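You operate a simulated robot arm through the tools that you are given. There is no shell and no other tool. Be economical: measure what you need, move in short steps, check, and stop when the job is done.

You run a simulated robot arm. Do the job below in one go: nothing can be reset, and whatever is moved stays where it is left.

JOB
Put the blue bin on the top of the packing bench away on the top bin shelf. Then take the teal tester on the top of the vice cart and put it away on the top of the grey stand. Then press the blue caliper key three times. Then press the yellow button three times. Do these in the order given.

It is judged by the outcome, as a careful person would: the job done as asked, and still so three seconds after it is handed in. It fails if anything else is knocked over, pushed out of place, dropped, spilled or broken.

ROBOT AND FRAMES
A 7-joint arm with a two-finger parallel gripper on a trunk, on a base that drives. Base frame: it is fixed to the floor where the robot stands at the start and does not move with it; the origin is under the middle of the robot, x ahead of it, y to its left, z up. Lengths are in cm, angles in rad, forces in N, time in s.
With the tool pointing down near the work surface it reaches from about 48 to 92 cm from the robot's upright axis, wherever it stands. Its first joint turns from -2.007 to 2.007 rad. Places, roughly: blue bin (10x16x8 cm) [60, 20, 90]; blue caliper key [-230, 470, 90]; teal tester [-225, 475, 100]; top bin shelf [-650, 100, 130]; top of the grey stand [-500, 300, 80]; yellow button [-620, 260, 80]. Payload 3.91 kg.
The tool frame sits at the grasp point between the pads (the TCP): z along the fingers, y along the line on which they close. The tips reach 3 cm beyond it. Largest opening 11 cm; finger width 2, thickness 1; the body of the gripper, 4.8 by 11.2 cm, starts 5.5 cm behind the TCP.
Orientation is that of the tool frame in the base frame, as [roll, pitch, yaw] about the fixed x, y, z axes, in that order (R = Rz(yaw) Ry(pitch) Rx(roll)). With the fingers straight down and closing along the base's y, the tool's x points along the base's -x, its y along +y and its z along -z.

CONTROLS
- The arm moves only by the tool move_arm. Its argument "targets" is a list of rows, each an object of numbers (a shift or turn left out is 0, a gripper value left out holds the last): "rx", "ry", "rz": the turn, a rotation vector about the tool's x, y, z in units of 45 degrees (1.0 is 45 degrees); "dx", "dy", "dz": the shift along the tool's x, y, z in units of 500 mm (1.0 is 500 mm); "claw": the closure, from 0 (fully open) to 1 (shut). In form: [{"rx": .., "ry": .., "rz": .., "dx": .., "dy": .., "dz": .., "claw": ..}, ...]. A call has 1 to 12 rows; each row is the pose to reach, as a shift and turn from the pose commanded when the call began, along the tool's axes at that moment. A call with a number of a shift or a turn outside -1 to 1 is refused whole. A row lasts 0.2 s, in which the tool goes at most 5 cm and 0.15 rad; a call with a longer step from one row to the next is refused whole, and so is a gripper value outside its range. A pose out of reach is approached as far as the arm can. The call stops where the force on the tool passes 40 N (or 10 N more than at its start, if that is more) or the arm is blocked; 0.2 s more then pass. Each finger travels about 15.3 cm/s and halts on what it meets, pressing with about 24 N; the grip force reading is that of the motor and also rises with nothing between the fingers. The clock runs only during rows and for 0.2 s after the last one: add rows that repeat a pose to give the fingers time. The reply holds the time, the measured pose of the TCP, the force on the tool along the base axes, the opening and the grip force, in the units named above and with some noise, with the torque about the TCP (base axes, N m) and any sound that the robot's microphone picked up.
- Cameras (640 x 400 px; columns grow to the right, rows downward): "scene" is now at [21.86, 20.73, 129.87]; the picture's right is [-0.12, -0.99, 0.00], its down [-0.74, 0.09, -0.67] and it looks along [0.66, -0.08, -0.74] (base axes); focal length 284 px, centre (320, 200). "wrist" rides on the gripper at [7.2, 1.7, -10.3] in the tool frame; the picture's right is [-0.23, 0.97, 0.00], its down [-0.76, -0.18, -0.62] and it looks along [-0.61, -0.14, 0.78] (tool axes); focal length 222 px, centre (320, 200). There is no depth. A picture from a camera that has moved, and an enlarged one, comes with that camera's place and axes in the base frame and with its lens. The place of the scene camera against the robot may be out by one fixed shift of up to 1.8 cm in any direction.
- capture(camera): a new picture of that camera. The clock stands still meanwhile.
- raise_lower(by): slides the trunk up (or, below 0, down) by that many cm; the arm and the scene camera ride with it, the base frame stays. It gives what a move gives, with no picture.
- roll_base(legs): drives the robot by 1 to 6 legs, each [ahead, left, turn to the left] in cm, cm and rad, along the robot's own axes; the way and the turn of a leg run together, so that a leg with both is an arc; at most 150 cm and 3.142 rad a leg. The arm and the cameras ride along, it lands a little off, and it stops where it bumps. It gives what a move gives.
- pan_tilt(pan, tilt): turns the head with the scene camera to pan (to the left, within 1.396 rad either way) and tilt (down, from -0.506 to 1.204), counted from straight ahead of the robot. It gives what a move gives.
- close_up(camera, box): a new picture of the part [left, top, right, bottom] of that camera's present view, enlarged. The clock stands still meanwhile.
- close_job(): hands the job in; it is judged then, once.

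Work in short steps. Places have to be worked out from the pictures, the camera data and where the tool is seen: move nearer, look again, correct. Check each grasp and each placing, and mend what went wrong. You have 165 turns and 108 pictures in all, those below and enlarged ones among them. Open the gripper and draw the arm clear of the work before you hand the job in, unless the task says otherwise; then end with one line.

The tools are called after ">>>" as a command line: name --argument value ..., lists and objects as JSON in quotes. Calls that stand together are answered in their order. move_arm: Moves the arm, as the interface text tells. Its arguments: {"type":"object","properties":{"targets":{"type":"array","items":{"type":"object","properties":{"rx":{"type":"number"},"ry":{"type":"number"},"rz":{"type":"number"},"dx":{"type":"number"},"dy":{"type":"number"},"dz":{"type":"number"},"claw":{"type":"number"}}}}},"required":["targets"]} The other tools are called the same way: raise_lower (by) slides the trunk up or down; roll_base (legs) drives the base; pan_tilt (pan, tilt) turns the head that bears the scene camera; capture (camera) takes a picture; close_up (camera, box) takes an enlarged picture of a part of a camera's view; close_job () hands the job in.

At the start:

```text
t: 0.0
tool_pos: [45.08, 19.59, 103.35]
orientation: [-3.14, -0.001, 3.142]
force: [0.3, -1.1, -0.2]
ft_torque: [0.0, 0.01, 0.02]
width: 11.01
grasp_force: 0.0
trunk travel left (down, up): [-65.0, 34.0]
robot x, y, heading: [-0.13, 0.19, -0.001]
head pan, tilt: [-0.124, 0.84]
```

scene: 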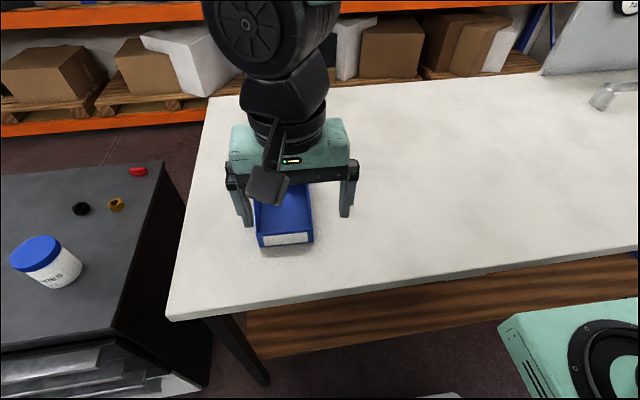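
wrist: 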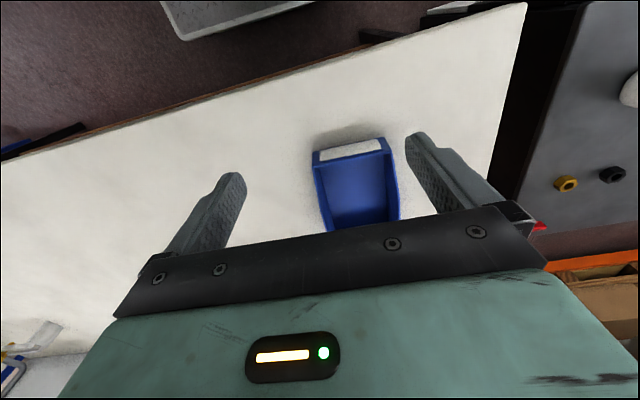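

The bin's front face is near x=51.6, with its centre around (59.7, 22), long axis along x. I'll move over it and look again.

>>> move_arm --targets '[{"dx": -0.06, "dy": 0.02}, {"dx": -0.14, "dy": 0.04}, {"dx": -0.22, "dy": 0.05}, {"dx": -0.28, "dy": 0.05}, {"dx": -0.28, "dy": 0.05}]'

>>> capture --camera "wrist"

>>> capture --camera "scene"

```text
t: 1.2
tool_pos: [59.01, 22.08, 103.36]
orientation: [3.141, 0.001, 3.141]
force: [0.2, -0.3, 0.5]
ft_torque: [0.0, -0.01, 0.01]
width: 10.99
grasp_force: 0.0
trunk travel left (down, up): [-65.0, 34.0]
robot x, y, heading: [0.13, 0.5, -0.001]
head pan, tilt: [-0.124, 0.84]
```

```text
105 pictures are left
camera wrist: at [51.68, 23.82, 113.61], right [0.23, 0.97, 0.0], down [0.76, -0.18, 0.62], along [0.61, -0.14, -0.78], focal length 222 px, centre (320, 200)
```

wrist: 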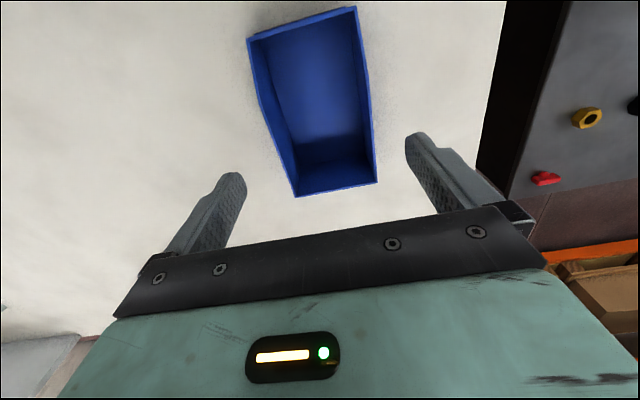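

```text
104 pictures are left
camera scene: at [21.85, 20.73, 129.87], right [-0.12, -0.99, 0.0], down [-0.74, 0.09, -0.67], along [0.66, -0.08, -0.74], focal length 284 px, centre (320, 200)
```

scene: 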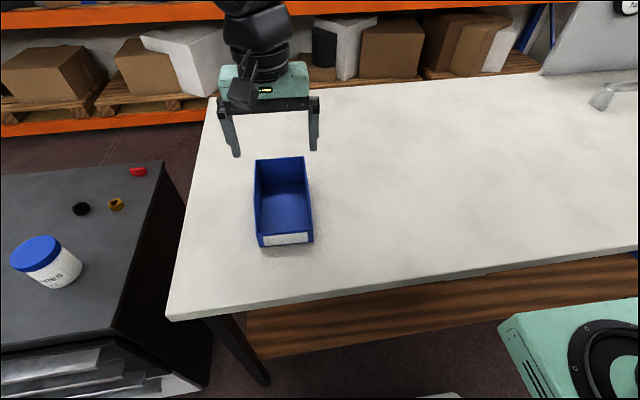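

From the wrist view the bin's centre is about (59.1, 22.15). I'll lower until the tips are just above the rim, then check clearance.

>>> move_arm --targets '[{"dy": 0.002, "dz": 0.06}, {"dy": 0.002, "dz": 0.12}, {"dy": 0.002, "dz": 0.12}]'

>>> capture --camera "wrist"

>>> close_up --camera "scene" --box '[180, 60, 380, 260]'

```text
t: 2.0
tool_pos: [58.91, 22.28, 97.3]
orientation: [-3.141, -0.001, -3.141]
force: [0.0, 0.3, 0.8]
ft_torque: [0.02, -0.03, 0.01]
width: 11.0
grasp_force: 0.1
trunk travel left (down, up): [-65.0, 34.0]
robot x, y, heading: [0.23, 0.2, -0.005]
head pan, tilt: [-0.124, 0.84]
```

```text
103 pictures are left
camera wrist: at [51.62, 24.01, 107.49], right [0.23, 0.97, 0.0], down [0.76, -0.18, 0.62], along [0.61, -0.14, -0.78], focal length 222 px, centre (320, 200)
```

wrist: 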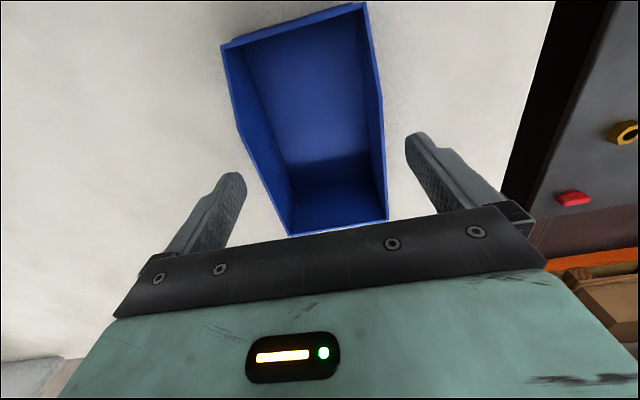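

```text
2.00 times, centred on (280, 160) of scene
camera zoom: at [21.86, 20.73, 129.87], right [-0.12, -0.99, 0.0], down [-0.74, 0.09, -0.67], along [0.66, -0.08, -0.74], focal length 567 px, centre (400, 280)
```

zoom: 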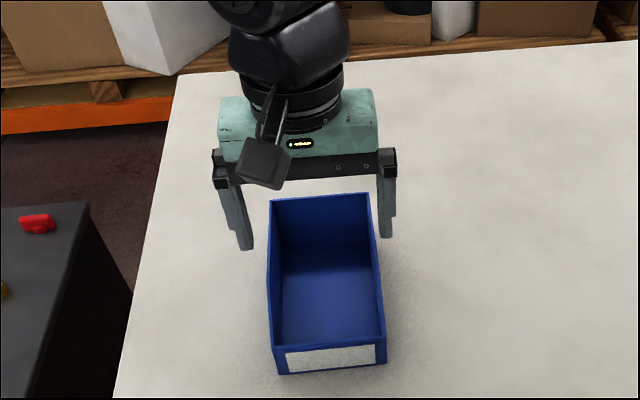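

The fingers clear both rims by roughly 0.7 cm. I'll descend to z≈90.5 and close.

>>> move_arm --targets '[{"dy": -0.002, "dz": 0.04}, {"dy": -0.002, "dz": 0.08}, {"dy": -0.002, "dz": 0.12}, {"dy": -0.002, "dz": 0.138}, {"dy": -0.002, "dz": 0.138}, {"dy": -0.002, "dz": 0.138, "claw": 0.5}, {"dy": -0.002, "dz": 0.138, "claw": 0.5}]'

>>> capture --camera "wrist"

```text
t: 3.6
tool_pos: [59.07, 22.09, 90.3]
orientation: [3.141, -0.001, 3.14]
force: [0.5, 0.0, 0.9]
ft_torque: [-0.02, -0.03, -0.02]
width: 9.99
grasp_force: 23.8
trunk travel left (down, up): [-65.0, 34.0]
robot x, y, heading: [0.46, 0.15, 0.001]
head pan, tilt: [-0.124, 0.84]
```

```text
101 pictures are left
camera wrist: at [51.71, 23.87, 100.64], right [0.23, 0.97, 0.0], down [0.76, -0.18, 0.62], along [0.61, -0.14, -0.78], focal length 222 px, centre (320, 200)
```

wrist: 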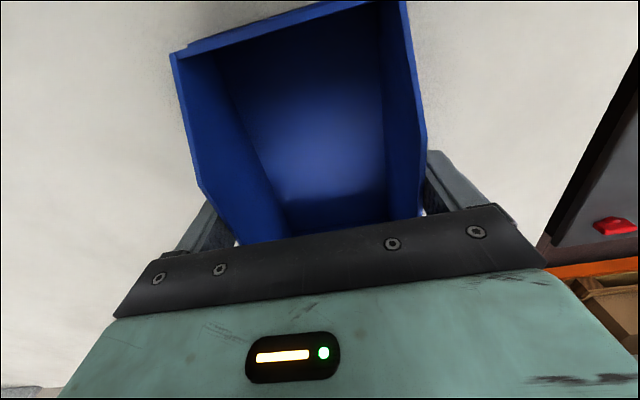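

The grip is firm at 10.0 cm width. I'll lift it and check.

>>> move_arm --targets '[{"dz": -0.06}, {"dz": -0.14}, {"dz": -0.22}, {"dz": -0.3, "dx": 0.03}, {"dz": -0.38, "dx": 0.1}, {"dz": -0.42, "dx": 0.18}, {"dz": -0.42, "dx": 0.18}]'

>>> capture --camera "wrist"

>>> pan_tilt --pan 1.39 --tilt 0.35

>>> capture --camera "scene"

>>> pan_tilt --pan -1.39 --tilt 0.35

>>> capture --camera "scene"

```text
refused: row 5 steps farther than a row can; nothing moved
```

```text
100 pictures are left
camera wrist: at [51.71, 23.87, 100.64], right [0.23, 0.97, 0.0], down [0.76, -0.18, 0.62], along [0.61, -0.14, -0.78], focal length 222 px, centre (320, 200)
```

wrist: 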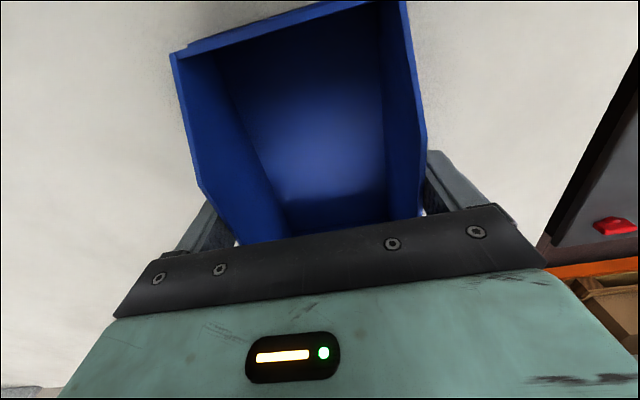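

```text
t: 5.2
tool_pos: [59.11, 22.23, 90.4]
orientation: [3.14, 0.0, -3.141]
force: [1.1, -0.8, 0.4]
ft_torque: [0.04, 0.03, 0.06]
width: 10.01
grasp_force: 24.0
trunk travel left (down, up): [-65.0, 34.0]
robot x, y, heading: [0.1, 0.11, -0.001]
head pan, tilt: [1.389, 0.351]
```

```text
99 pictures are left
camera scene: at [15.75, 30.87, 134.15], right [0.98, -0.18, 0.0], down [-0.06, -0.34, -0.94], along [0.17, 0.92, -0.34], focal length 284 px, centre (320, 200)
```

scene: 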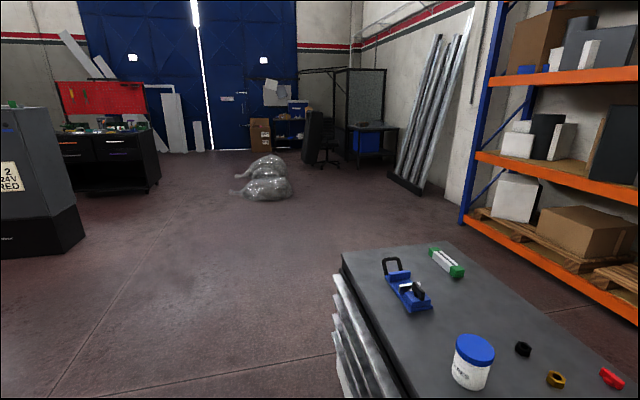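

```text
t: 7.7
tool_pos: [58.92, 22.23, 90.48]
orientation: [3.141, 0.0, 3.141]
force: [0.3, -0.1, 0.9]
ft_torque: [-0.02, 0.02, -0.04]
width: 10.01
grasp_force: 23.9
trunk travel left (down, up): [-65.0, 34.0]
robot x, y, heading: [0.24, -0.07, 0.001]
head pan, tilt: [-1.389, 0.351]
```

```text
98 pictures are left
camera scene: at [15.75, 12.55, 134.16], right [-0.98, -0.18, 0.0], down [-0.06, 0.34, -0.94], along [0.17, -0.92, -0.34], focal length 284 px, centre (320, 200)
```

scene: 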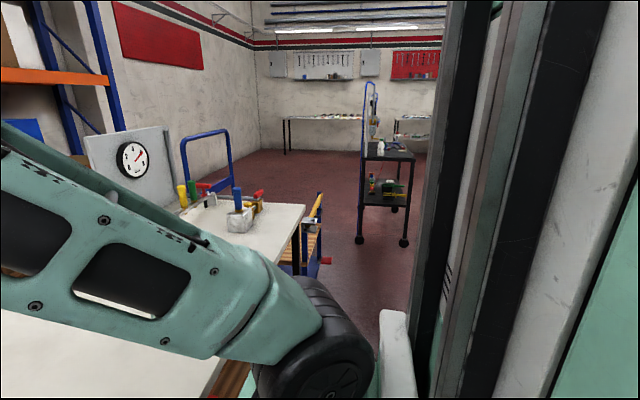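

The lift call was refused for step size. I'll redo it with smaller steps.

>>> move_arm --targets '[{"dz": -0.06}, {"dz": -0.14}, {"dz": -0.22}, {"dz": -0.29, "dx": 0.03}, {"dz": -0.36, "dx": 0.08}, {"dz": -0.4, "dx": 0.15}, {"dz": -0.4, "dx": 0.2}, {"dz": -0.4, "dx": 0.2}]'

>>> pan_tilt --pan 0.0 --tilt 0.5

>>> capture --camera "scene"

```text
t: 9.5
tool_pos: [48.94, 22.25, 110.64]
orientation: [3.142, 0.001, 3.141]
force: [-1.0, -0.3, -0.1]
ft_torque: [0.03, 0.01, 0.0]
width: 5.49
grasp_force: 0.1
trunk travel left (down, up): [-65.0, 34.0]
robot x, y, heading: [-0.18, 0.21, -0.0]
head pan, tilt: [-1.389, 0.351]
```

```text
t: 11.0
tool_pos: [48.97, 22.11, 110.66]
orientation: [-3.141, 0.0, -3.14]
force: [-0.2, -0.1, -0.2]
ft_torque: [0.0, -0.02, -0.03]
width: 5.51
grasp_force: 0.0
trunk travel left (down, up): [-65.0, 34.0]
robot x, y, heading: [-0.31, 0.18, 0.002]
head pan, tilt: [0.0, 0.499]
```

```text
97 pictures are left
camera scene: at [23.15, 21.7, 132.79], right [0.0, -1.0, 0.0], down [-0.48, 0.0, -0.88], along [0.88, 0.0, -0.48], focal length 284 px, centre (320, 200)
```

scene: 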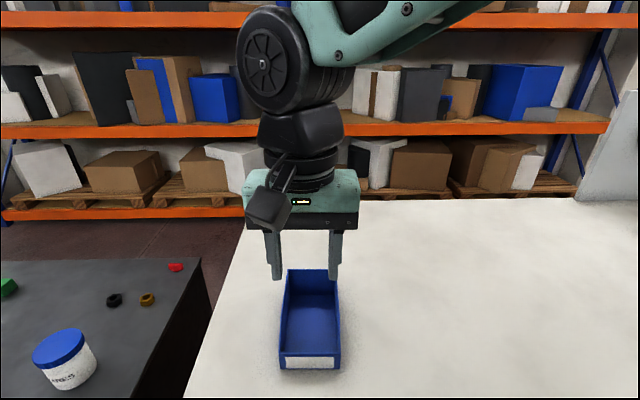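

The bin slipped out and is still on the bench where it was. I'll regrasp deeper and a little further back, then lift slowly, starting with opening the fingers and hovering above.

>>> move_arm --targets '[{"dx": 0, "claw": 0}, {"dx": -0.09, "claw": 0}, {"dx": -0.17, "dz": 0.03}, {"dx": -0.22, "dz": 0.1}, {"dx": -0.23, "dz": 0.19}, {"dx": -0.23, "dz": 0.26}, {"dx": -0.23, "dz": 0.26}]'

>>> capture --camera "wrist"

>>> close_up --camera "scene" --box '[220, 220, 400, 400]'

```text
t: 12.6
tool_pos: [60.4, 22.16, 97.55]
orientation: [-3.141, 0.001, 3.14]
force: [-0.7, 1.1, 0.2]
ft_torque: [0.0, -0.01, 0.02]
width: 10.99
grasp_force: 0.0
trunk travel left (down, up): [-65.0, 34.0]
robot x, y, heading: [-0.01, -0.29, 0.001]
head pan, tilt: [0.0, 0.499]
```

```text
96 pictures are left
camera wrist: at [53.07, 23.87, 107.66], right [0.23, 0.97, 0.0], down [0.76, -0.18, 0.62], along [0.61, -0.14, -0.78], focal length 222 px, centre (320, 200)
```

wrist: 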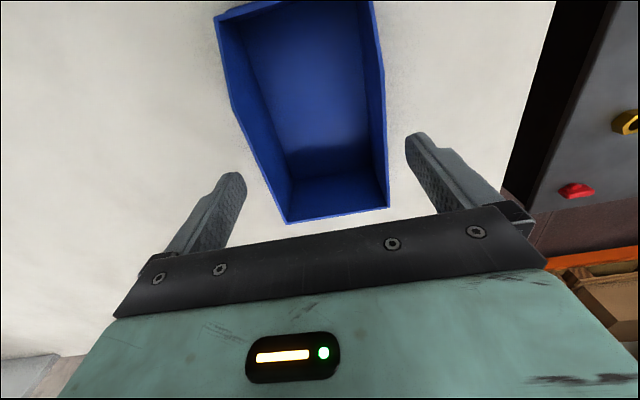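

```text
2.22 times, centred on (310, 310) of scene
camera zoom: at [23.15, 21.7, 132.79], right [0.0, -1.0, 0.0], down [-0.48, 0.0, -0.88], along [0.88, 0.0, -0.48], focal length 630 px, centre (342, -44)
```

zoom: 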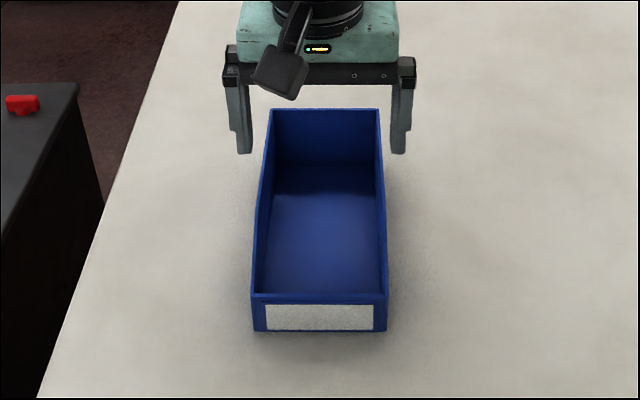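

The bin is unchanged, so I'll descend to z≈88.8, close for longer, and lift by 1.5 cm slowly.

>>> move_arm --targets '[{"dz": 0.05}, {"dz": 0.1}, {"dz": 0.15}, {"dz": 0.174}, {"dz": 0.174}, {"dz": 0.174, "claw": 1}, {"dz": 0.174, "claw": 1}, {"dz": 0.174, "claw": 1}, {"dz": 0.164, "claw": 1}, {"dz": 0.154, "claw": 1}, {"dz": 0.144, "claw": 1}]'

>>> close_up --camera "scene" --box '[220, 220, 400, 400]'

```text
t: 15.0
tool_pos: [60.48, 22.13, 90.2]
orientation: [-3.139, 0.001, -3.14]
force: [0.4, -1.2, -0.6]
ft_torque: [0.0, 0.03, 0.01]
width: 10.0
grasp_force: 24.0
trunk travel left (down, up): [-65.0, 34.0]
robot x, y, heading: [-0.12, -0.37, 0.001]
head pan, tilt: [0.0, 0.499]
```

```text
2.22 times, centred on (310, 310) of scene
camera zoom: at [23.16, 21.71, 132.79], right [0.0, -1.0, 0.0], down [-0.48, 0.0, -0.88], along [0.88, 0.0, -0.48], focal length 630 px, centre (342, -44)
```

zoom: 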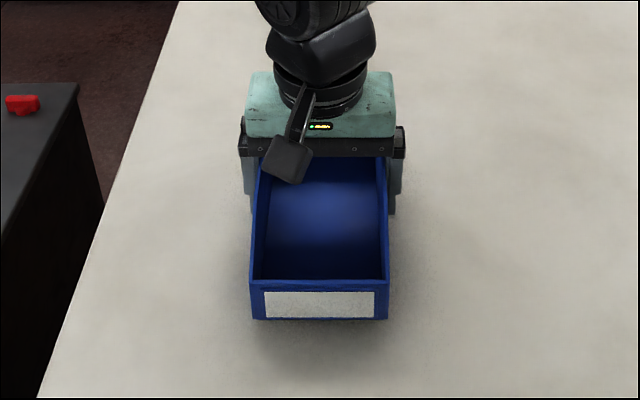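

The bin has lifted with the gripper this time. I'll continue slowly upward and check again.

>>> move_arm --targets '[{"dz": -0.02, "claw": 1}, {"dz": -0.04}, {"dz": -0.06}, {"dz": -0.08}, {"dz": -0.1}, {"dz": -0.12}, {"dz": -0.14}]'

>>> capture --camera "scene"

```text
t: 16.6
tool_pos: [60.39, 21.94, 97.33]
orientation: [3.141, 0.0, 3.141]
force: [0.3, -0.3, -0.3]
ft_torque: [0.0, 0.01, -0.01]
width: 9.98
grasp_force: 23.5
trunk travel left (down, up): [-65.0, 34.0]
robot x, y, heading: [-0.1, 0.22, 0.002]
head pan, tilt: [0.0, 0.499]
```

```text
93 pictures are left
camera scene: at [23.17, 21.72, 132.78], right [0.0, -1.0, 0.0], down [-0.48, 0.0, -0.88], along [0.88, 0.0, -0.48], focal length 284 px, centre (320, 200)
```

scene: 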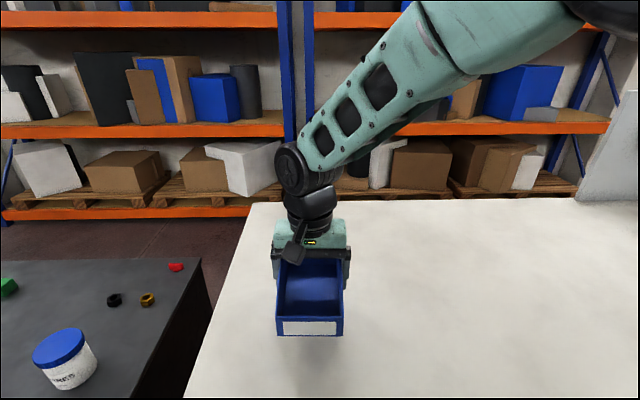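

It is held well. I'll raise it further and retract gently.

>>> move_arm --targets '[{"dz": -0.03}, {"dz": -0.07}, {"dz": -0.11}, {"dz": -0.15, "dx": 0.01}, {"dz": -0.19, "dx": 0.03}, {"dz": -0.23, "dx": 0.06}, {"dz": -0.27, "dx": 0.09}, {"dz": -0.31, "dx": 0.12}, {"dz": -0.35, "dx": 0.15}, {"dz": -0.37, "dx": 0.17}, {"dz": -0.38, "dx": 0.17}]'

>>> capture --camera "scene"

```text
t: 19.0
tool_pos: [51.95, 22.25, 116.26]
orientation: [-3.14, -0.001, -3.141]
force: [-0.5, 1.1, -1.9]
ft_torque: [-0.02, 0.01, -0.03]
width: 9.97
grasp_force: 23.5
trunk travel left (down, up): [-65.0, 34.0]
robot x, y, heading: [-0.11, 0.03, 0.001]
head pan, tilt: [0.0, 0.499]
```

```text
92 pictures are left
camera scene: at [23.16, 21.71, 132.79], right [0.0, -1.0, 0.0], down [-0.48, 0.0, -0.88], along [0.88, 0.0, -0.48], focal length 284 px, centre (320, 200)
```

scene: 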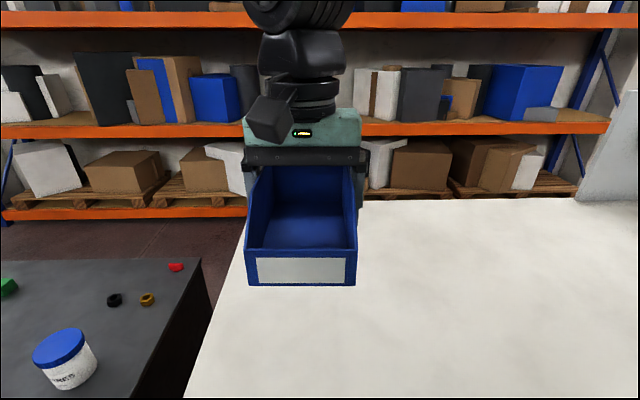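

The bin is secure. I'll back off a little from the bench, turn left, and look behind.

>>> roll_base --legs '[[-35, 0, 0], [0, 0, 1.4]]'

>>> pan_tilt --pan 1.2 --tilt 0.3

>>> capture --camera "scene"

>>> pan_tilt --pan 0.3 --tilt 0.3

>>> capture --camera "scene"

```text
t: 24.7
tool_pos: [-47.61, 54.96, 116.43]
orientation: [3.141, 0.001, -1.743]
force: [0.4, 0.3, -1.0]
ft_torque: [0.02, 0.02, 0.0]
width: 9.99
grasp_force: 24.1
trunk travel left (down, up): [-65.0, 34.0]
robot x, y, heading: [-34.44, -0.03, 1.398]
head pan, tilt: [0.0, 0.499]
```

```text
t: 26.1
tool_pos: [-47.68, 54.97, 116.34]
orientation: [-3.141, 0.001, -1.742]
force: [-0.2, -0.1, -2.4]
ft_torque: [0.04, -0.03, 0.0]
width: 9.96
grasp_force: 24.0
trunk travel left (down, up): [-65.0, 34.0]
robot x, y, heading: [-35.04, -0.4, 1.395]
head pan, tilt: [1.201, 0.3]
```

```text
91 pictures are left
camera scene: at [-60.61, 23.53, 134.63], right [0.51, 0.86, 0.0], down [0.25, -0.15, -0.96], along [-0.82, 0.49, -0.3], focal length 284 px, centre (320, 200)
```

scene: 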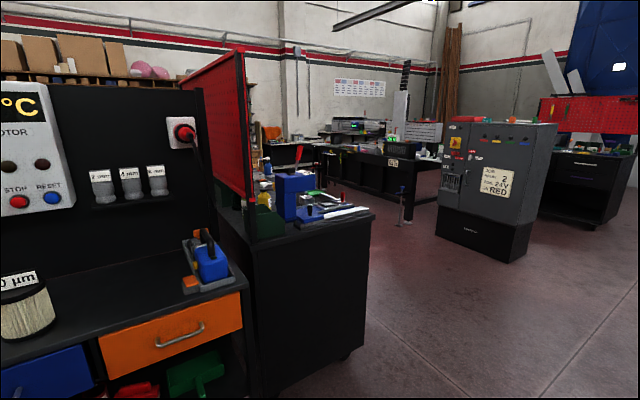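

```text
t: 27.3
tool_pos: [-47.61, 54.94, 116.4]
orientation: [3.139, 0.0, -1.74]
force: [-0.1, 0.0, -1.1]
ft_torque: [0.01, 0.0, 0.01]
width: 9.99
grasp_force: 23.5
trunk travel left (down, up): [-65.0, 34.0]
robot x, y, heading: [-34.72, -0.02, 1.398]
head pan, tilt: [0.3, 0.3]
```

```text
90 pictures are left
camera scene: at [-53.83, 27.98, 134.63], right [0.99, 0.13, 0.0], down [0.04, -0.29, -0.96], along [-0.12, 0.95, -0.3], focal length 284 px, centre (320, 200)
```

scene: 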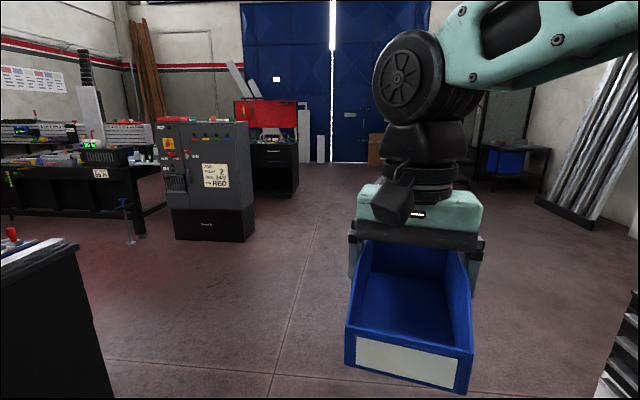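

A bench and a black cabinet stand behind and to the left, to about (-161, 103). An aisle seems to run along y≈110–270 toward -x. I'll drive to about (-60, 180), then face -x and look.

>>> roll_base --legs '[[0, 0, 0.31], [90, 0, 0], [90, 0, 0], [0, 0, 1.43]]'

>>> pan_tilt --pan 0.45 --tilt 0.3

>>> capture --camera "scene"

```text
t: 40.9
tool_pos: [-111.24, 156.84, 116.45]
orientation: [3.141, -0.001, 0.007]
force: [-0.1, 0.4, -0.1]
ft_torque: [0.01, 0.04, 0.01]
width: 9.99
grasp_force: 23.5
trunk travel left (down, up): [-65.0, 34.0]
robot x, y, heading: [-59.69, 179.99, -3.137]
head pan, tilt: [0.3, 0.3]
```

```text
t: 41.6
tool_pos: [-111.34, 156.92, 116.28]
orientation: [-3.142, 0.002, 0.009]
force: [0.1, -0.6, -0.2]
ft_torque: [-0.02, 0.03, -0.01]
width: 9.98
grasp_force: 24.3
trunk travel left (down, up): [-65.0, 34.0]
robot x, y, heading: [-59.86, 179.62, -3.13]
head pan, tilt: [0.45, 0.3]
```

```text
89 pictures are left
camera scene: at [-82.14, 155.98, 134.63], right [-0.44, 0.9, 0.0], down [0.27, 0.13, -0.96], along [-0.86, -0.42, -0.3], focal length 284 px, centre (320, 200)
```

scene: 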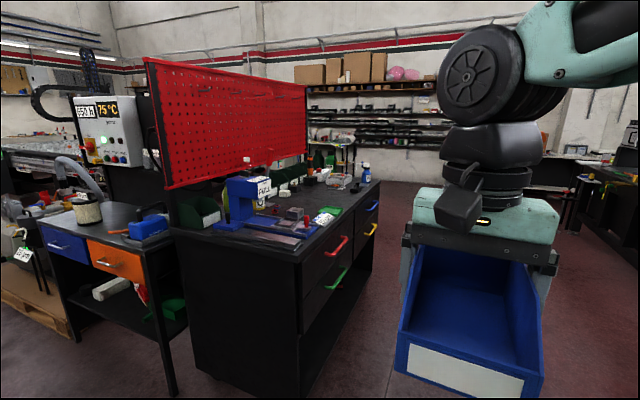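

The aisle at y≈180 looks open. I'll look to the right of the arm before driving.

>>> pan_tilt --pan -0.35 --tilt 0.3

>>> capture --camera "scene"

```text
t: 42.8
tool_pos: [-111.33, 156.96, 116.29]
orientation: [-3.141, 0.0, 0.009]
force: [0.4, 0.2, -1.2]
ft_torque: [0.05, -0.01, -0.01]
width: 10.01
grasp_force: 24.0
trunk travel left (down, up): [-65.0, 34.0]
robot x, y, heading: [-59.58, 179.57, -3.134]
head pan, tilt: [-0.351, 0.3]
```

```text
88 pictures are left
camera scene: at [-82.57, 163.24, 134.63], right [0.34, 0.94, 0.0], down [0.28, -0.1, -0.96], along [-0.9, 0.32, -0.3], focal length 284 px, centre (320, 200)
```

scene: 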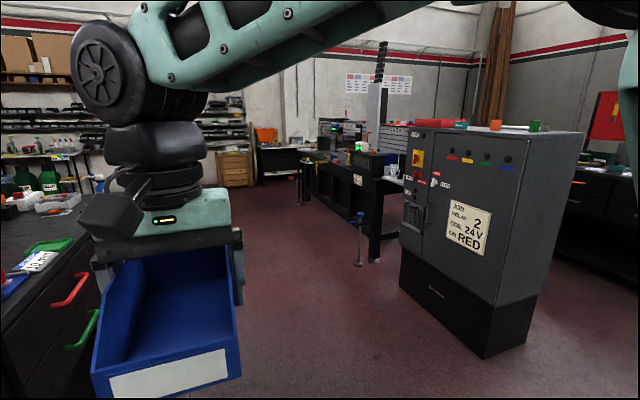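

The floor is clear along y≈180. I'll drive ahead 260 cm to x≈-320.

>>> roll_base --legs '[[130, 0, 0], [130, 0, 0]]'

>>> capture --camera "scene"

>>> pan_tilt --pan 0.45 --tilt 0.3

>>> capture --camera "scene"

```text
t: 55.3
tool_pos: [-368.22, 152.01, 116.25]
orientation: [-3.141, 0.0, 0.011]
force: [0.4, -0.6, -1.3]
ft_torque: [-0.01, 0.01, -0.02]
width: 9.98
grasp_force: 24.0
trunk travel left (down, up): [-65.0, 34.0]
robot x, y, heading: [-316.65, 174.71, -3.128]
head pan, tilt: [-0.351, 0.3]
```

```text
87 pictures are left
camera scene: at [-339.53, 158.4, 134.63], right [0.33, 0.94, 0.0], down [0.28, -0.1, -0.96], along [-0.9, 0.32, -0.3], focal length 284 px, centre (320, 200)
```

scene: 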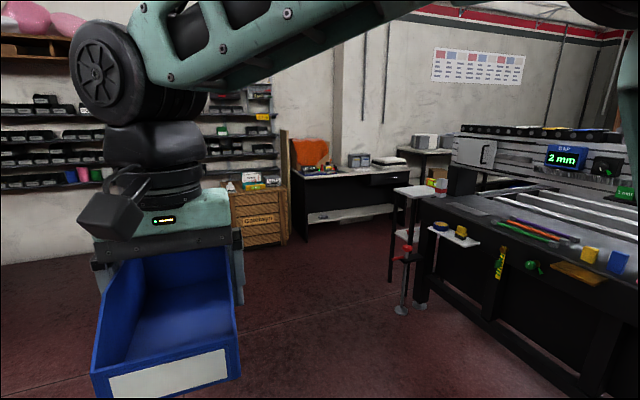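

```text
t: 56.4
tool_pos: [-368.36, 152.05, 116.23]
orientation: [-3.139, 0.0, 0.011]
force: [0.5, -0.1, -2.1]
ft_torque: [0.0, -0.01, -0.01]
width: 9.97
grasp_force: 23.9
trunk travel left (down, up): [-65.0, 34.0]
robot x, y, heading: [-316.23, 174.65, -3.127]
head pan, tilt: [0.45, 0.3]
```

```text
86 pictures are left
camera scene: at [-339.08, 151.14, 134.63], right [-0.45, 0.9, 0.0], down [0.26, 0.13, -0.96], along [-0.86, -0.43, -0.3], focal length 284 px, centre (320, 200)
```

scene: 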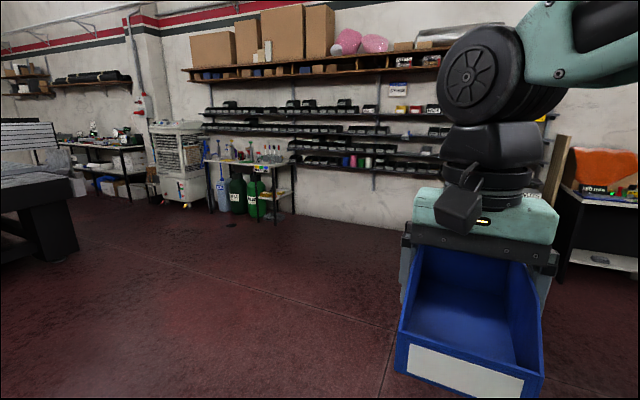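

The wall shelves straight ahead-left must be the bin shelves. I'll zoom in on them and on the grey stand area.

>>> close_up --camera "scene" --box '[190, 40, 450, 210]'

```text
2.35 times, centred on (320, 125) of scene
camera zoom: at [-339.08, 151.14, 134.63], right [-0.45, 0.9, 0.0], down [0.26, 0.13, -0.96], along [-0.86, -0.43, -0.3], focal length 667 px, centre (320, 376)
```

zoom: 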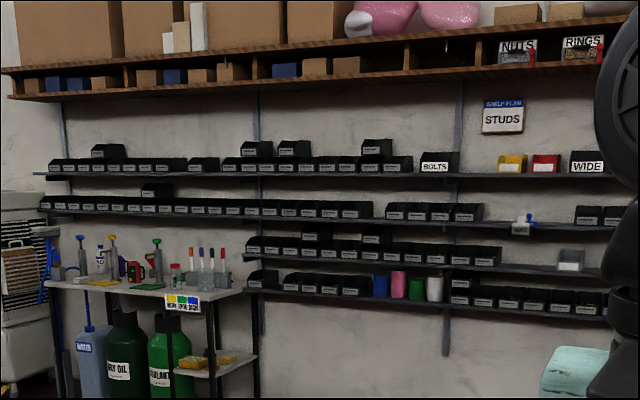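

The top steel shelf (z≈132) has a gap under the "STUDS" sign, between BOLTS and the yellow bin, at y≈66–83. The wooden shelf is at about z≈175. I'll drive closer to measure it.

>>> roll_base --legs '[[130, 35, 0], [50, 35, 0]]'

>>> pan_tilt --pan 0.35 --tilt 0.0

>>> capture --camera "scene"

>>> pan_tilt --pan -0.5 --tilt 0.2

>>> capture --camera "scene"

```text
t: 66.2
tool_pos: [-545.82, 77.44, 116.38]
orientation: [3.14, -0.001, 0.029]
force: [-0.6, 0.0, -1.4]
ft_torque: [0.01, -0.01, 0.01]
width: 9.98
grasp_force: 24.0
trunk travel left (down, up): [-65.0, 34.0]
robot x, y, heading: [-494.75, 101.5, -3.111]
head pan, tilt: [0.45, 0.3]
```

```text
t: 67.0
tool_pos: [-545.79, 77.53, 116.39]
orientation: [-3.142, -0.001, 0.031]
force: [-0.7, 0.1, -0.6]
ft_torque: [-0.01, 0.03, 0.01]
width: 10.0
grasp_force: 23.9
trunk travel left (down, up): [-65.0, 34.0]
robot x, y, heading: [-494.76, 101.17, -3.116]
head pan, tilt: [0.351, 0.0]
```

```text
84 pictures are left
camera scene: at [-516.72, 78.23, 137.4], right [-0.37, 0.93, 0.0], down [0.0, 0.0, -1.0], along [-0.93, -0.37, 0.0], focal length 284 px, centre (320, 200)
```

scene: 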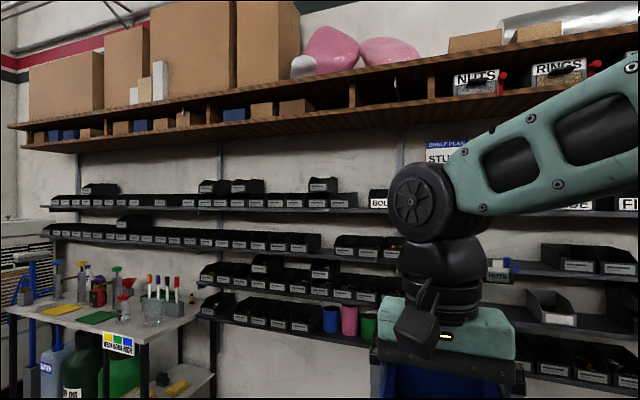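

```text
t: 68.2
tool_pos: [-545.89, 77.57, 116.38]
orientation: [3.14, 0.0, 0.03]
force: [-0.7, 0.0, -1.0]
ft_torque: [0.01, 0.02, -0.01]
width: 9.96
grasp_force: 23.6
trunk travel left (down, up): [-65.0, 34.0]
robot x, y, heading: [-494.69, 101.58, -3.12]
head pan, tilt: [-0.499, 0.201]
```

```text
83 pictures are left
camera scene: at [-516.68, 85.79, 135.56], right [0.45, 0.89, 0.0], down [0.18, -0.09, -0.98], along [-0.87, 0.44, -0.2], focal length 284 px, centre (320, 200)
```

scene: 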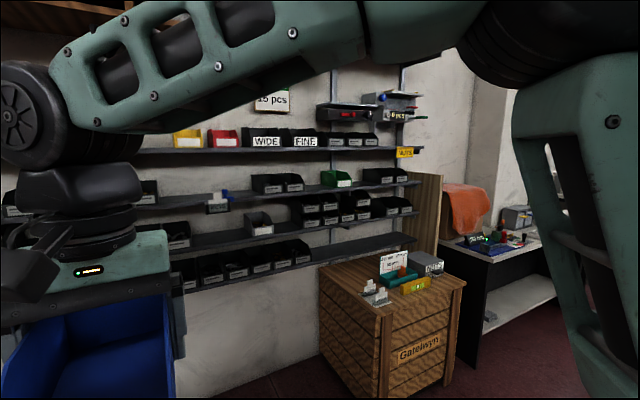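

The steel shelf's front edge is near x≈-634 with its surface at about 131.6. The wooden shelf above has its front at about -621 and its bottom at about 171. I'll swing the arm to the right so I can see the gap.

>>> move_arm --targets '[{"dy": -0.05}, {"dy": -0.13}, {"dy": -0.21}, {"dy": -0.29}, {"dy": -0.37}, {"dy": -0.45}, {"dy": -0.53}, {"dy": -0.61}, {"dy": -0.69}, {"dy": -0.75}, {"dy": -0.8}]'

>>> pan_tilt --pan 0.0 --tilt 0.0

>>> capture --camera "scene"

```text
t: 70.5
tool_pos: [-547.02, 117.64, 116.35]
orientation: [-3.141, 0.0, 0.031]
force: [0.3, -0.6, -2.6]
ft_torque: [0.02, 0.03, -0.01]
width: 9.99
grasp_force: 23.9
trunk travel left (down, up): [-65.0, 34.0]
robot x, y, heading: [-494.7, 101.23, -3.115]
head pan, tilt: [-0.499, 0.201]
```

```text
t: 71.5
tool_pos: [-547.0, 117.74, 116.26]
orientation: [-3.141, -0.001, 0.029]
force: [-0.5, -0.3, -1.5]
ft_torque: [-0.01, 0.01, -0.01]
width: 9.98
grasp_force: 24.3
trunk travel left (down, up): [-65.0, 34.0]
robot x, y, heading: [-494.31, 101.2, -3.106]
head pan, tilt: [0.0, 0.0]
```

```text
82 pictures are left
camera scene: at [-517.36, 81.32, 137.4], right [-0.03, 1.0, 0.0], down [0.0, 0.0, -1.0], along [-1.0, -0.03, 0.0], focal length 284 px, centre (320, 200)
```

scene: 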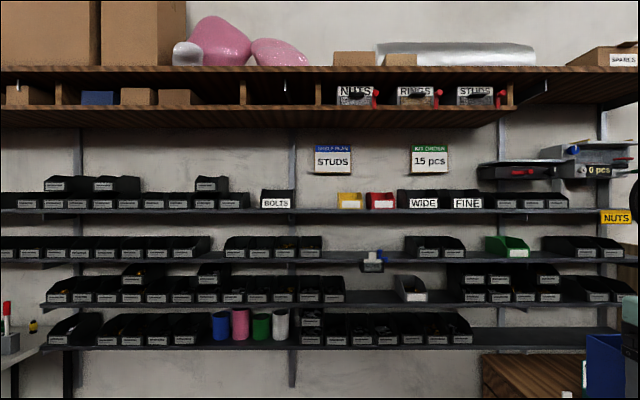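

The gap under "STUDS" is clear: y≈67–85, about 18 cm wide, with its centre near 76–77. I'll raise the bin above shelf height and bring it back toward that lateral position, then lower the trunk so the forearm stays flat.

>>> move_arm --targets '[{"dz": -0.06}, {"dz": -0.14}, {"dz": -0.22}, {"dz": -0.3}, {"dz": -0.38}, {"dz": -0.46}, {"dz": -0.54}, {"dz": -0.6}, {"dz": -0.6}]'

>>> raise_lower --by -25

>>> move_arm --targets '[{"dz": -0.06}, {"dz": -0.14}, {"dz": -0.22}, {"dz": -0.3}, {"dz": -0.38}, {"dz": -0.42}, {"dz": -0.42}]'

>>> pan_tilt --pan -0.5 --tilt -0.1

>>> capture --camera "scene"

```text
t: 73.5
tool_pos: [-546.89, 117.76, 143.2]
orientation: [3.141, 0.004, 0.031]
force: [-0.3, -1.1, -0.9]
ft_torque: [0.0, 0.01, 0.0]
width: 9.98
grasp_force: 24.1
out of reach, approached as far as the arm can: row 8, 9
trunk travel left (down, up): [-65.0, 34.0]
robot x, y, heading: [-494.8, 101.39, -3.11]
head pan, tilt: [0.0, 0.0]
```

```text
t: 76.1
tool_pos: [-547.04, 117.78, 118.26]
orientation: [3.141, 0.003, 0.029]
force: [0.1, -0.4, -0.2]
ft_torque: [-0.01, 0.0, -0.05]
width: 9.98
grasp_force: 24.1
trunk travel left (down, up): [-40.0, 59.0]
robot x, y, heading: [-494.93, 101.34, -3.111]
head pan, tilt: [0.0, 0.0]
```

```text
t: 77.7
tool_pos: [-546.91, 117.68, 118.28]
orientation: [-3.142, 0.003, 0.029]
force: [-0.2, -1.2, -1.6]
ft_torque: [-0.05, -0.03, 0.02]
width: 9.98
grasp_force: 24.1
out of reach, approached as far as the arm can: row 1, 2, 3, 4, 5, 6, 7
trunk travel left (down, up): [-40.0, 59.0]
robot x, y, heading: [-494.84, 101.44, -3.115]
head pan, tilt: [0.0, 0.0]
```

```text
t: 78.6
tool_pos: [-546.81, 117.74, 118.18]
orientation: [-3.141, 0.004, 0.028]
force: [-0.1, -0.1, -1.1]
ft_torque: [0.0, 0.0, 0.01]
width: 9.99
grasp_force: 23.1
trunk travel left (down, up): [-40.0, 59.0]
robot x, y, heading: [-494.08, 100.92, -3.115]
head pan, tilt: [-0.499, -0.099]
```

```text
81 pictures are left
camera scene: at [-516.13, 85.52, 113.28], right [0.45, 0.89, 0.0], down [-0.09, 0.04, -1.0], along [-0.89, 0.45, 0.1], focal length 284 px, centre (320, 200)
```

scene: 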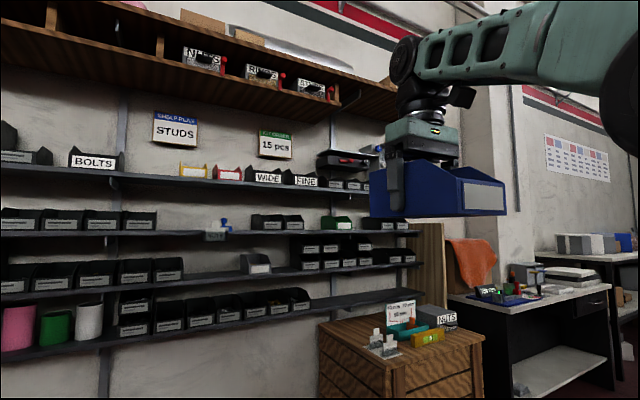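

The tool-down ceiling is about 143 at the start trunk height. I'll raise the trunk back, then move the bin to y≈77 and extend to about 80 cm of reach.

>>> raise_lower --by 27

>>> move_arm --targets '[{"dz": 0.03}, {"dz": 0.04, "dx": -0.05, "dy": 0.05}, {"dz": 0.04, "dx": -0.1, "dy": 0.12}, {"dz": 0.04, "dx": -0.15, "dy": 0.2}, {"dz": 0.04, "dx": -0.2, "dy": 0.28}, {"dz": 0.04, "dx": -0.25, "dy": 0.36}, {"dz": 0.04, "dx": -0.3, "dy": 0.44}, {"dz": 0.04, "dx": -0.35, "dy": 0.52}, {"dz": 0.04, "dx": -0.4, "dy": 0.6}, {"dz": 0.04, "dx": -0.45, "dy": 0.68}, {"dz": 0.04, "dx": -0.5, "dy": 0.75}, {"dz": 0.04, "dx": -0.52, "dy": 0.78}]'

>>> pan_tilt --pan 0.0 --tilt 0.1

>>> capture --camera "scene"

```text
t: 81.3
tool_pos: [-546.92, 117.7, 145.18]
orientation: [-3.141, 0.004, 0.031]
force: [0.4, -0.2, -0.9]
ft_torque: [-0.03, 0.02, -0.01]
width: 9.97
grasp_force: 24.0
trunk travel left (down, up): [-67.0, 32.0]
robot x, y, heading: [-494.68, 101.05, -3.116]
head pan, tilt: [-0.499, -0.099]
```

```text
t: 83.9
tool_pos: [-560.59, 85.5, 138.23]
orientation: [-3.141, 0.006, 0.03]
force: [-0.1, -0.2, -1.1]
ft_torque: [0.03, 0.02, -0.04]
width: 10.02
grasp_force: 23.6
out of reach, approached as far as the arm can: row 6, 7, 8, 9, 10, 11, 12
trunk travel left (down, up): [-67.0, 32.0]
robot x, y, heading: [-494.69, 101.26, -3.113]
head pan, tilt: [-0.499, -0.099]
```

```text
t: 84.9
tool_pos: [-560.65, 85.57, 138.11]
orientation: [3.139, 0.005, 0.028]
force: [0.4, 0.8, -0.3]
ft_torque: [0.02, 0.01, -0.02]
width: 9.94
grasp_force: 23.7
trunk travel left (down, up): [-67.0, 32.0]
robot x, y, heading: [-494.6, 101.19, -3.114]
head pan, tilt: [0.0, 0.099]
```

```text
80 pictures are left
camera scene: at [-517.57, 81.31, 138.5], right [-0.03, 1.0, 0.0], down [0.1, 0.0, -1.0], along [-0.99, -0.03, -0.1], focal length 284 px, centre (320, 200)
```

scene: 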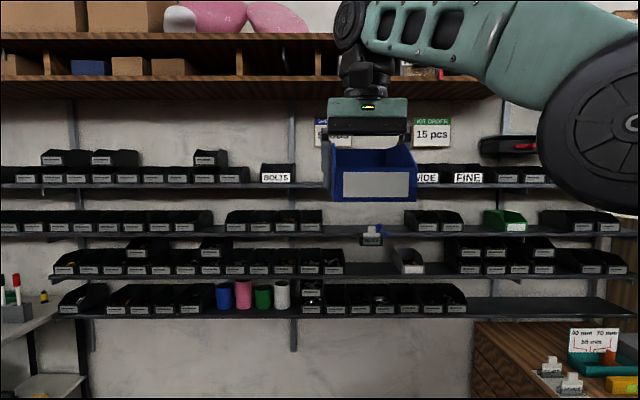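

The forearm slopes down toward the robot here, so there is room to raise the trunk 10 cm and drop the tool the same amount. That gains reach.

>>> raise_lower --by 10

>>> move_arm --targets '[{"dz": 0.05}, {"dz": 0.12}, {"dz": 0.15}, {"dz": 0.15}]'

>>> capture --camera "scene"

```text
t: 86.2
tool_pos: [-560.62, 85.47, 148.18]
orientation: [3.139, 0.005, 0.03]
force: [-0.3, 0.6, -1.6]
ft_torque: [-0.02, 0.02, 0.0]
width: 9.99
grasp_force: 23.6
trunk travel left (down, up): [-77.0, 22.0]
robot x, y, heading: [-494.71, 101.57, -3.114]
head pan, tilt: [0.0, 0.099]
```

```text
t: 87.2
tool_pos: [-560.64, 85.45, 140.67]
orientation: [3.139, 0.007, 0.029]
force: [-1.2, -0.4, -1.4]
ft_torque: [-0.02, 0.03, -0.02]
width: 9.99
grasp_force: 24.2
trunk travel left (down, up): [-77.0, 22.0]
robot x, y, heading: [-494.56, 100.94, -3.108]
head pan, tilt: [0.0, 0.099]
```

```text
79 pictures are left
camera scene: at [-517.57, 81.3, 148.5], right [-0.03, 1.0, 0.0], down [0.1, 0.0, -0.99], along [-0.99, -0.03, -0.1], focal length 284 px, centre (320, 200)
```

scene: 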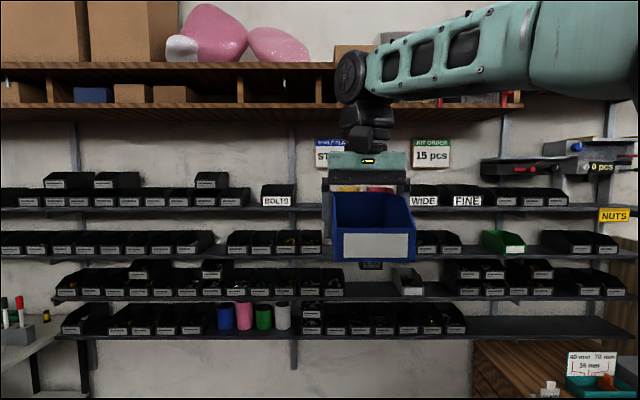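

The geometry reads consistently: shelf front x≈-634.7 with surface ≈133, wooden shelf underside ≈171. The bin bottom is at TCP-3.85. I'll straighten the heading and drive so the bin sits just in front of the gap.

>>> roll_base --legs '[[0, 0, -0.028], [50, 10.3, 0]]'

>>> capture --camera "wrist"

>>> capture --camera "scene"

```text
t: 90.6
tool_pos: [-611.34, 77.46, 140.68]
orientation: [3.14, 0.006, -0.003]
force: [0.2, 0.0, -1.2]
ft_torque: [0.0, -0.02, -0.04]
width: 9.98
grasp_force: 23.9
trunk travel left (down, up): [-77.0, 22.0]
robot x, y, heading: [-544.96, 90.97, 3.14]
head pan, tilt: [0.0, 0.099]
```

```text
78 pictures are left
camera wrist: at [-604.05, 75.81, 150.95], right [-0.23, -0.97, 0.0], down [-0.76, 0.18, 0.63], along [-0.61, 0.14, -0.78], focal length 222 px, centre (320, 200)
```

wrist: 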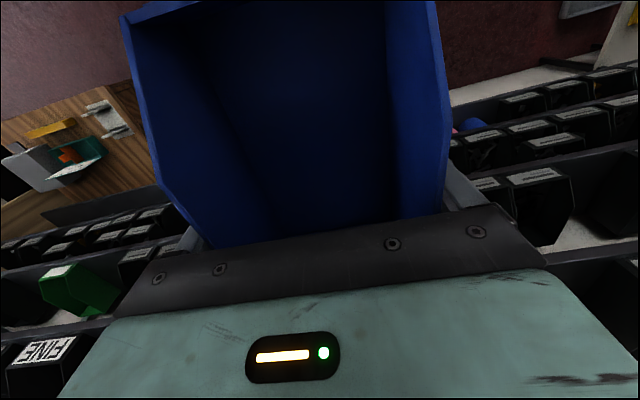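

```text
77 pictures are left
camera scene: at [-568.46, 71.79, 148.5], right [0.0, 1.0, 0.0], down [0.1, 0.0, -1.0], along [-0.99, 0.0, -0.1], focal length 284 px, centre (320, 200)
```

scene: 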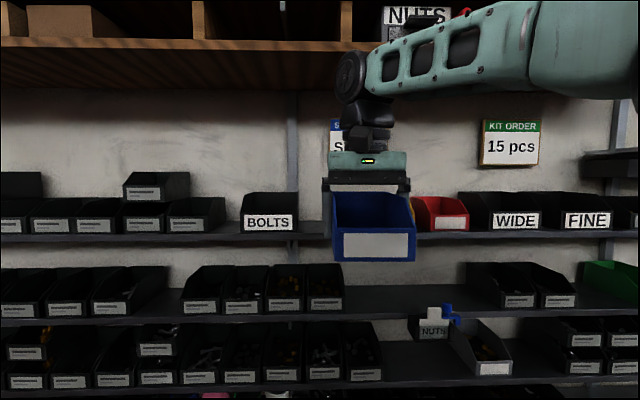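

Bin centre versus gap: BOLTS' right edge is at about 66 and yellow's left edge at about 84, so I want y≈75.2. I'll shift, lower slightly, and advance partway over the shelf.

>>> move_arm --targets '[{"dy": 0.02, "dz": 0.01}, {"dy": 0.044, "dz": 0.022}, {"dy": 0.044, "dz": 0.022}]'

>>> roll_base --legs '[[22, 0, 0]]'

>>> capture --camera "scene"

>>> capture --camera "wrist"

```text
t: 91.4
tool_pos: [-611.34, 75.29, 139.71]
orientation: [3.141, 0.007, -0.004]
force: [0.3, 0.6, -0.6]
ft_torque: [-0.01, 0.02, -0.04]
width: 9.99
grasp_force: 24.0
trunk travel left (down, up): [-77.0, 22.0]
robot x, y, heading: [-544.95, 90.67, 3.14]
head pan, tilt: [0.0, 0.099]
```

```text
t: 93.0
tool_pos: [-633.27, 75.35, 139.57]
orientation: [3.14, 0.007, -0.002]
force: [-0.2, 0.3, -1.4]
ft_torque: [0.01, 0.03, -0.03]
width: 9.98
grasp_force: 24.1
trunk travel left (down, up): [-77.0, 22.0]
robot x, y, heading: [-566.65, 90.95, 3.138]
head pan, tilt: [0.0, 0.099]
```

```text
76 pictures are left
camera scene: at [-590.42, 71.89, 148.5], right [0.0, 1.0, 0.0], down [0.1, 0.0, -1.0], along [-0.99, 0.0, -0.1], focal length 284 px, centre (320, 200)
```

scene: 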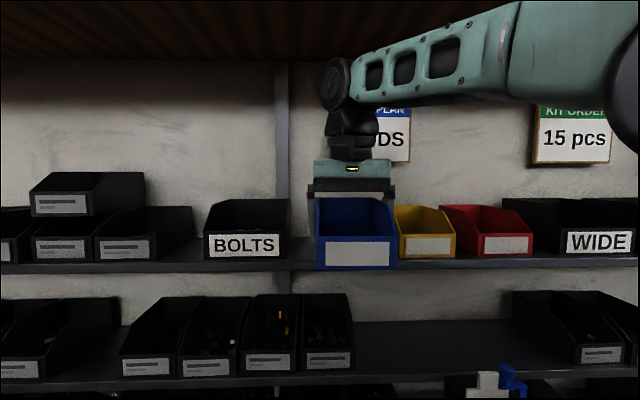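

```text
75 pictures are left
camera wrist: at [-626.04, 73.75, 149.89], right [-0.23, -0.97, 0.0], down [-0.76, 0.18, 0.63], along [-0.61, 0.14, -0.78], focal length 222 px, centre (320, 200)
```

wrist: 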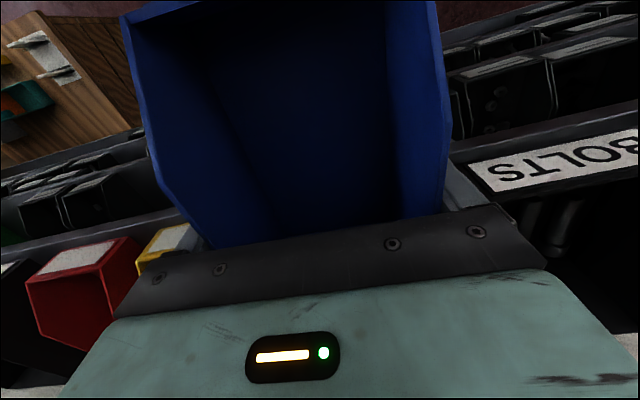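

Margins are about 3 cm on each side, and there are about 6 cm under the wooden shelf. I'll advance 12.5 cm.

>>> roll_base --legs '[[12.5, 0, 0]]'

>>> capture --camera "scene"

```text
t: 94.3
tool_pos: [-645.59, 75.34, 139.58]
orientation: [3.141, 0.004, -0.003]
force: [0.4, -0.1, -0.8]
ft_torque: [0.0, 0.0, 0.01]
width: 9.99
grasp_force: 23.8
trunk travel left (down, up): [-77.0, 22.0]
robot x, y, heading: [-579.21, 91.35, 3.141]
head pan, tilt: [0.0, 0.099]
```

```text
74 pictures are left
camera scene: at [-602.74, 71.92, 148.5], right [0.0, 1.0, 0.0], down [0.1, 0.0, -1.0], along [-1.0, 0.0, -0.1], focal length 284 px, centre (320, 200)
```

scene: 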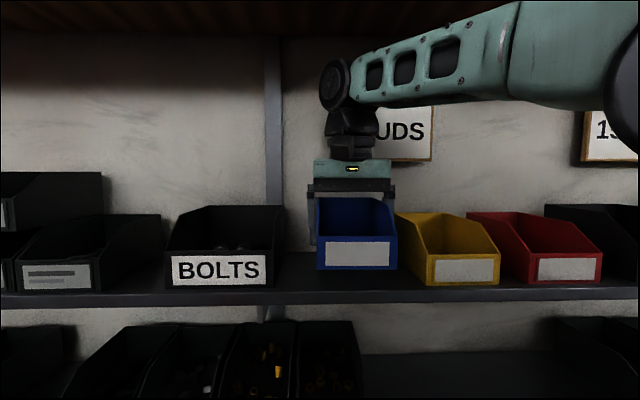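

The bin is aligned in the gap. I'll lower slowly to the shelf.

>>> move_arm --targets '[{"dz": 0.01}, {"dz": 0.02}, {"dz": 0.03}, {"dz": 0.036}, {"dz": 0.042}]'

>>> close_up --camera "scene" --box '[240, 180, 440, 305]'

```text
t: 95.5
tool_pos: [-645.68, 75.44, 137.54]
orientation: [3.14, 0.005, -0.004]
force: [0.8, 0.1, -0.9]
ft_torque: [-0.01, -0.01, 0.0]
width: 9.97
grasp_force: 24.2
trunk travel left (down, up): [-77.0, 22.0]
robot x, y, heading: [-578.88, 91.03, 3.134]
head pan, tilt: [0.0, 0.099]
```

```text
3.20 times, centred on (340, 242) of scene
camera zoom: at [-602.76, 71.92, 148.5], right [0.0, 1.0, 0.0], down [0.1, 0.0, -0.99], along [-0.99, 0.0, -0.1], focal length 907 px, centre (256, 64)
```

zoom: 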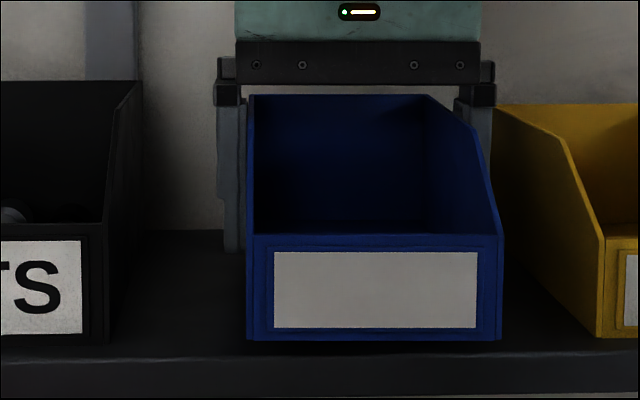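

It is nearly down, with no contact force yet. I'll continue in small steps.

>>> move_arm --targets '[{"dz": 0.005}, {"dz": 0.01}, {"dz": 0.015}, {"dz": 0.02}, {"dz": 0.025}]'

```text
t: 96.7
tool_pos: [-645.6, 75.49, 136.52]
orientation: [3.138, 0.01, -0.004]
force: [-2.4, -0.4, 18.6]
ft_torque: [0.9, 0.02, 0.49]
width: 10.03
grasp_force: 23.9
trunk travel left (down, up): [-77.0, 22.0]
robot x, y, heading: [-579.45, 91.01, 3.138]
head pan, tilt: [0.0, 0.099]
```

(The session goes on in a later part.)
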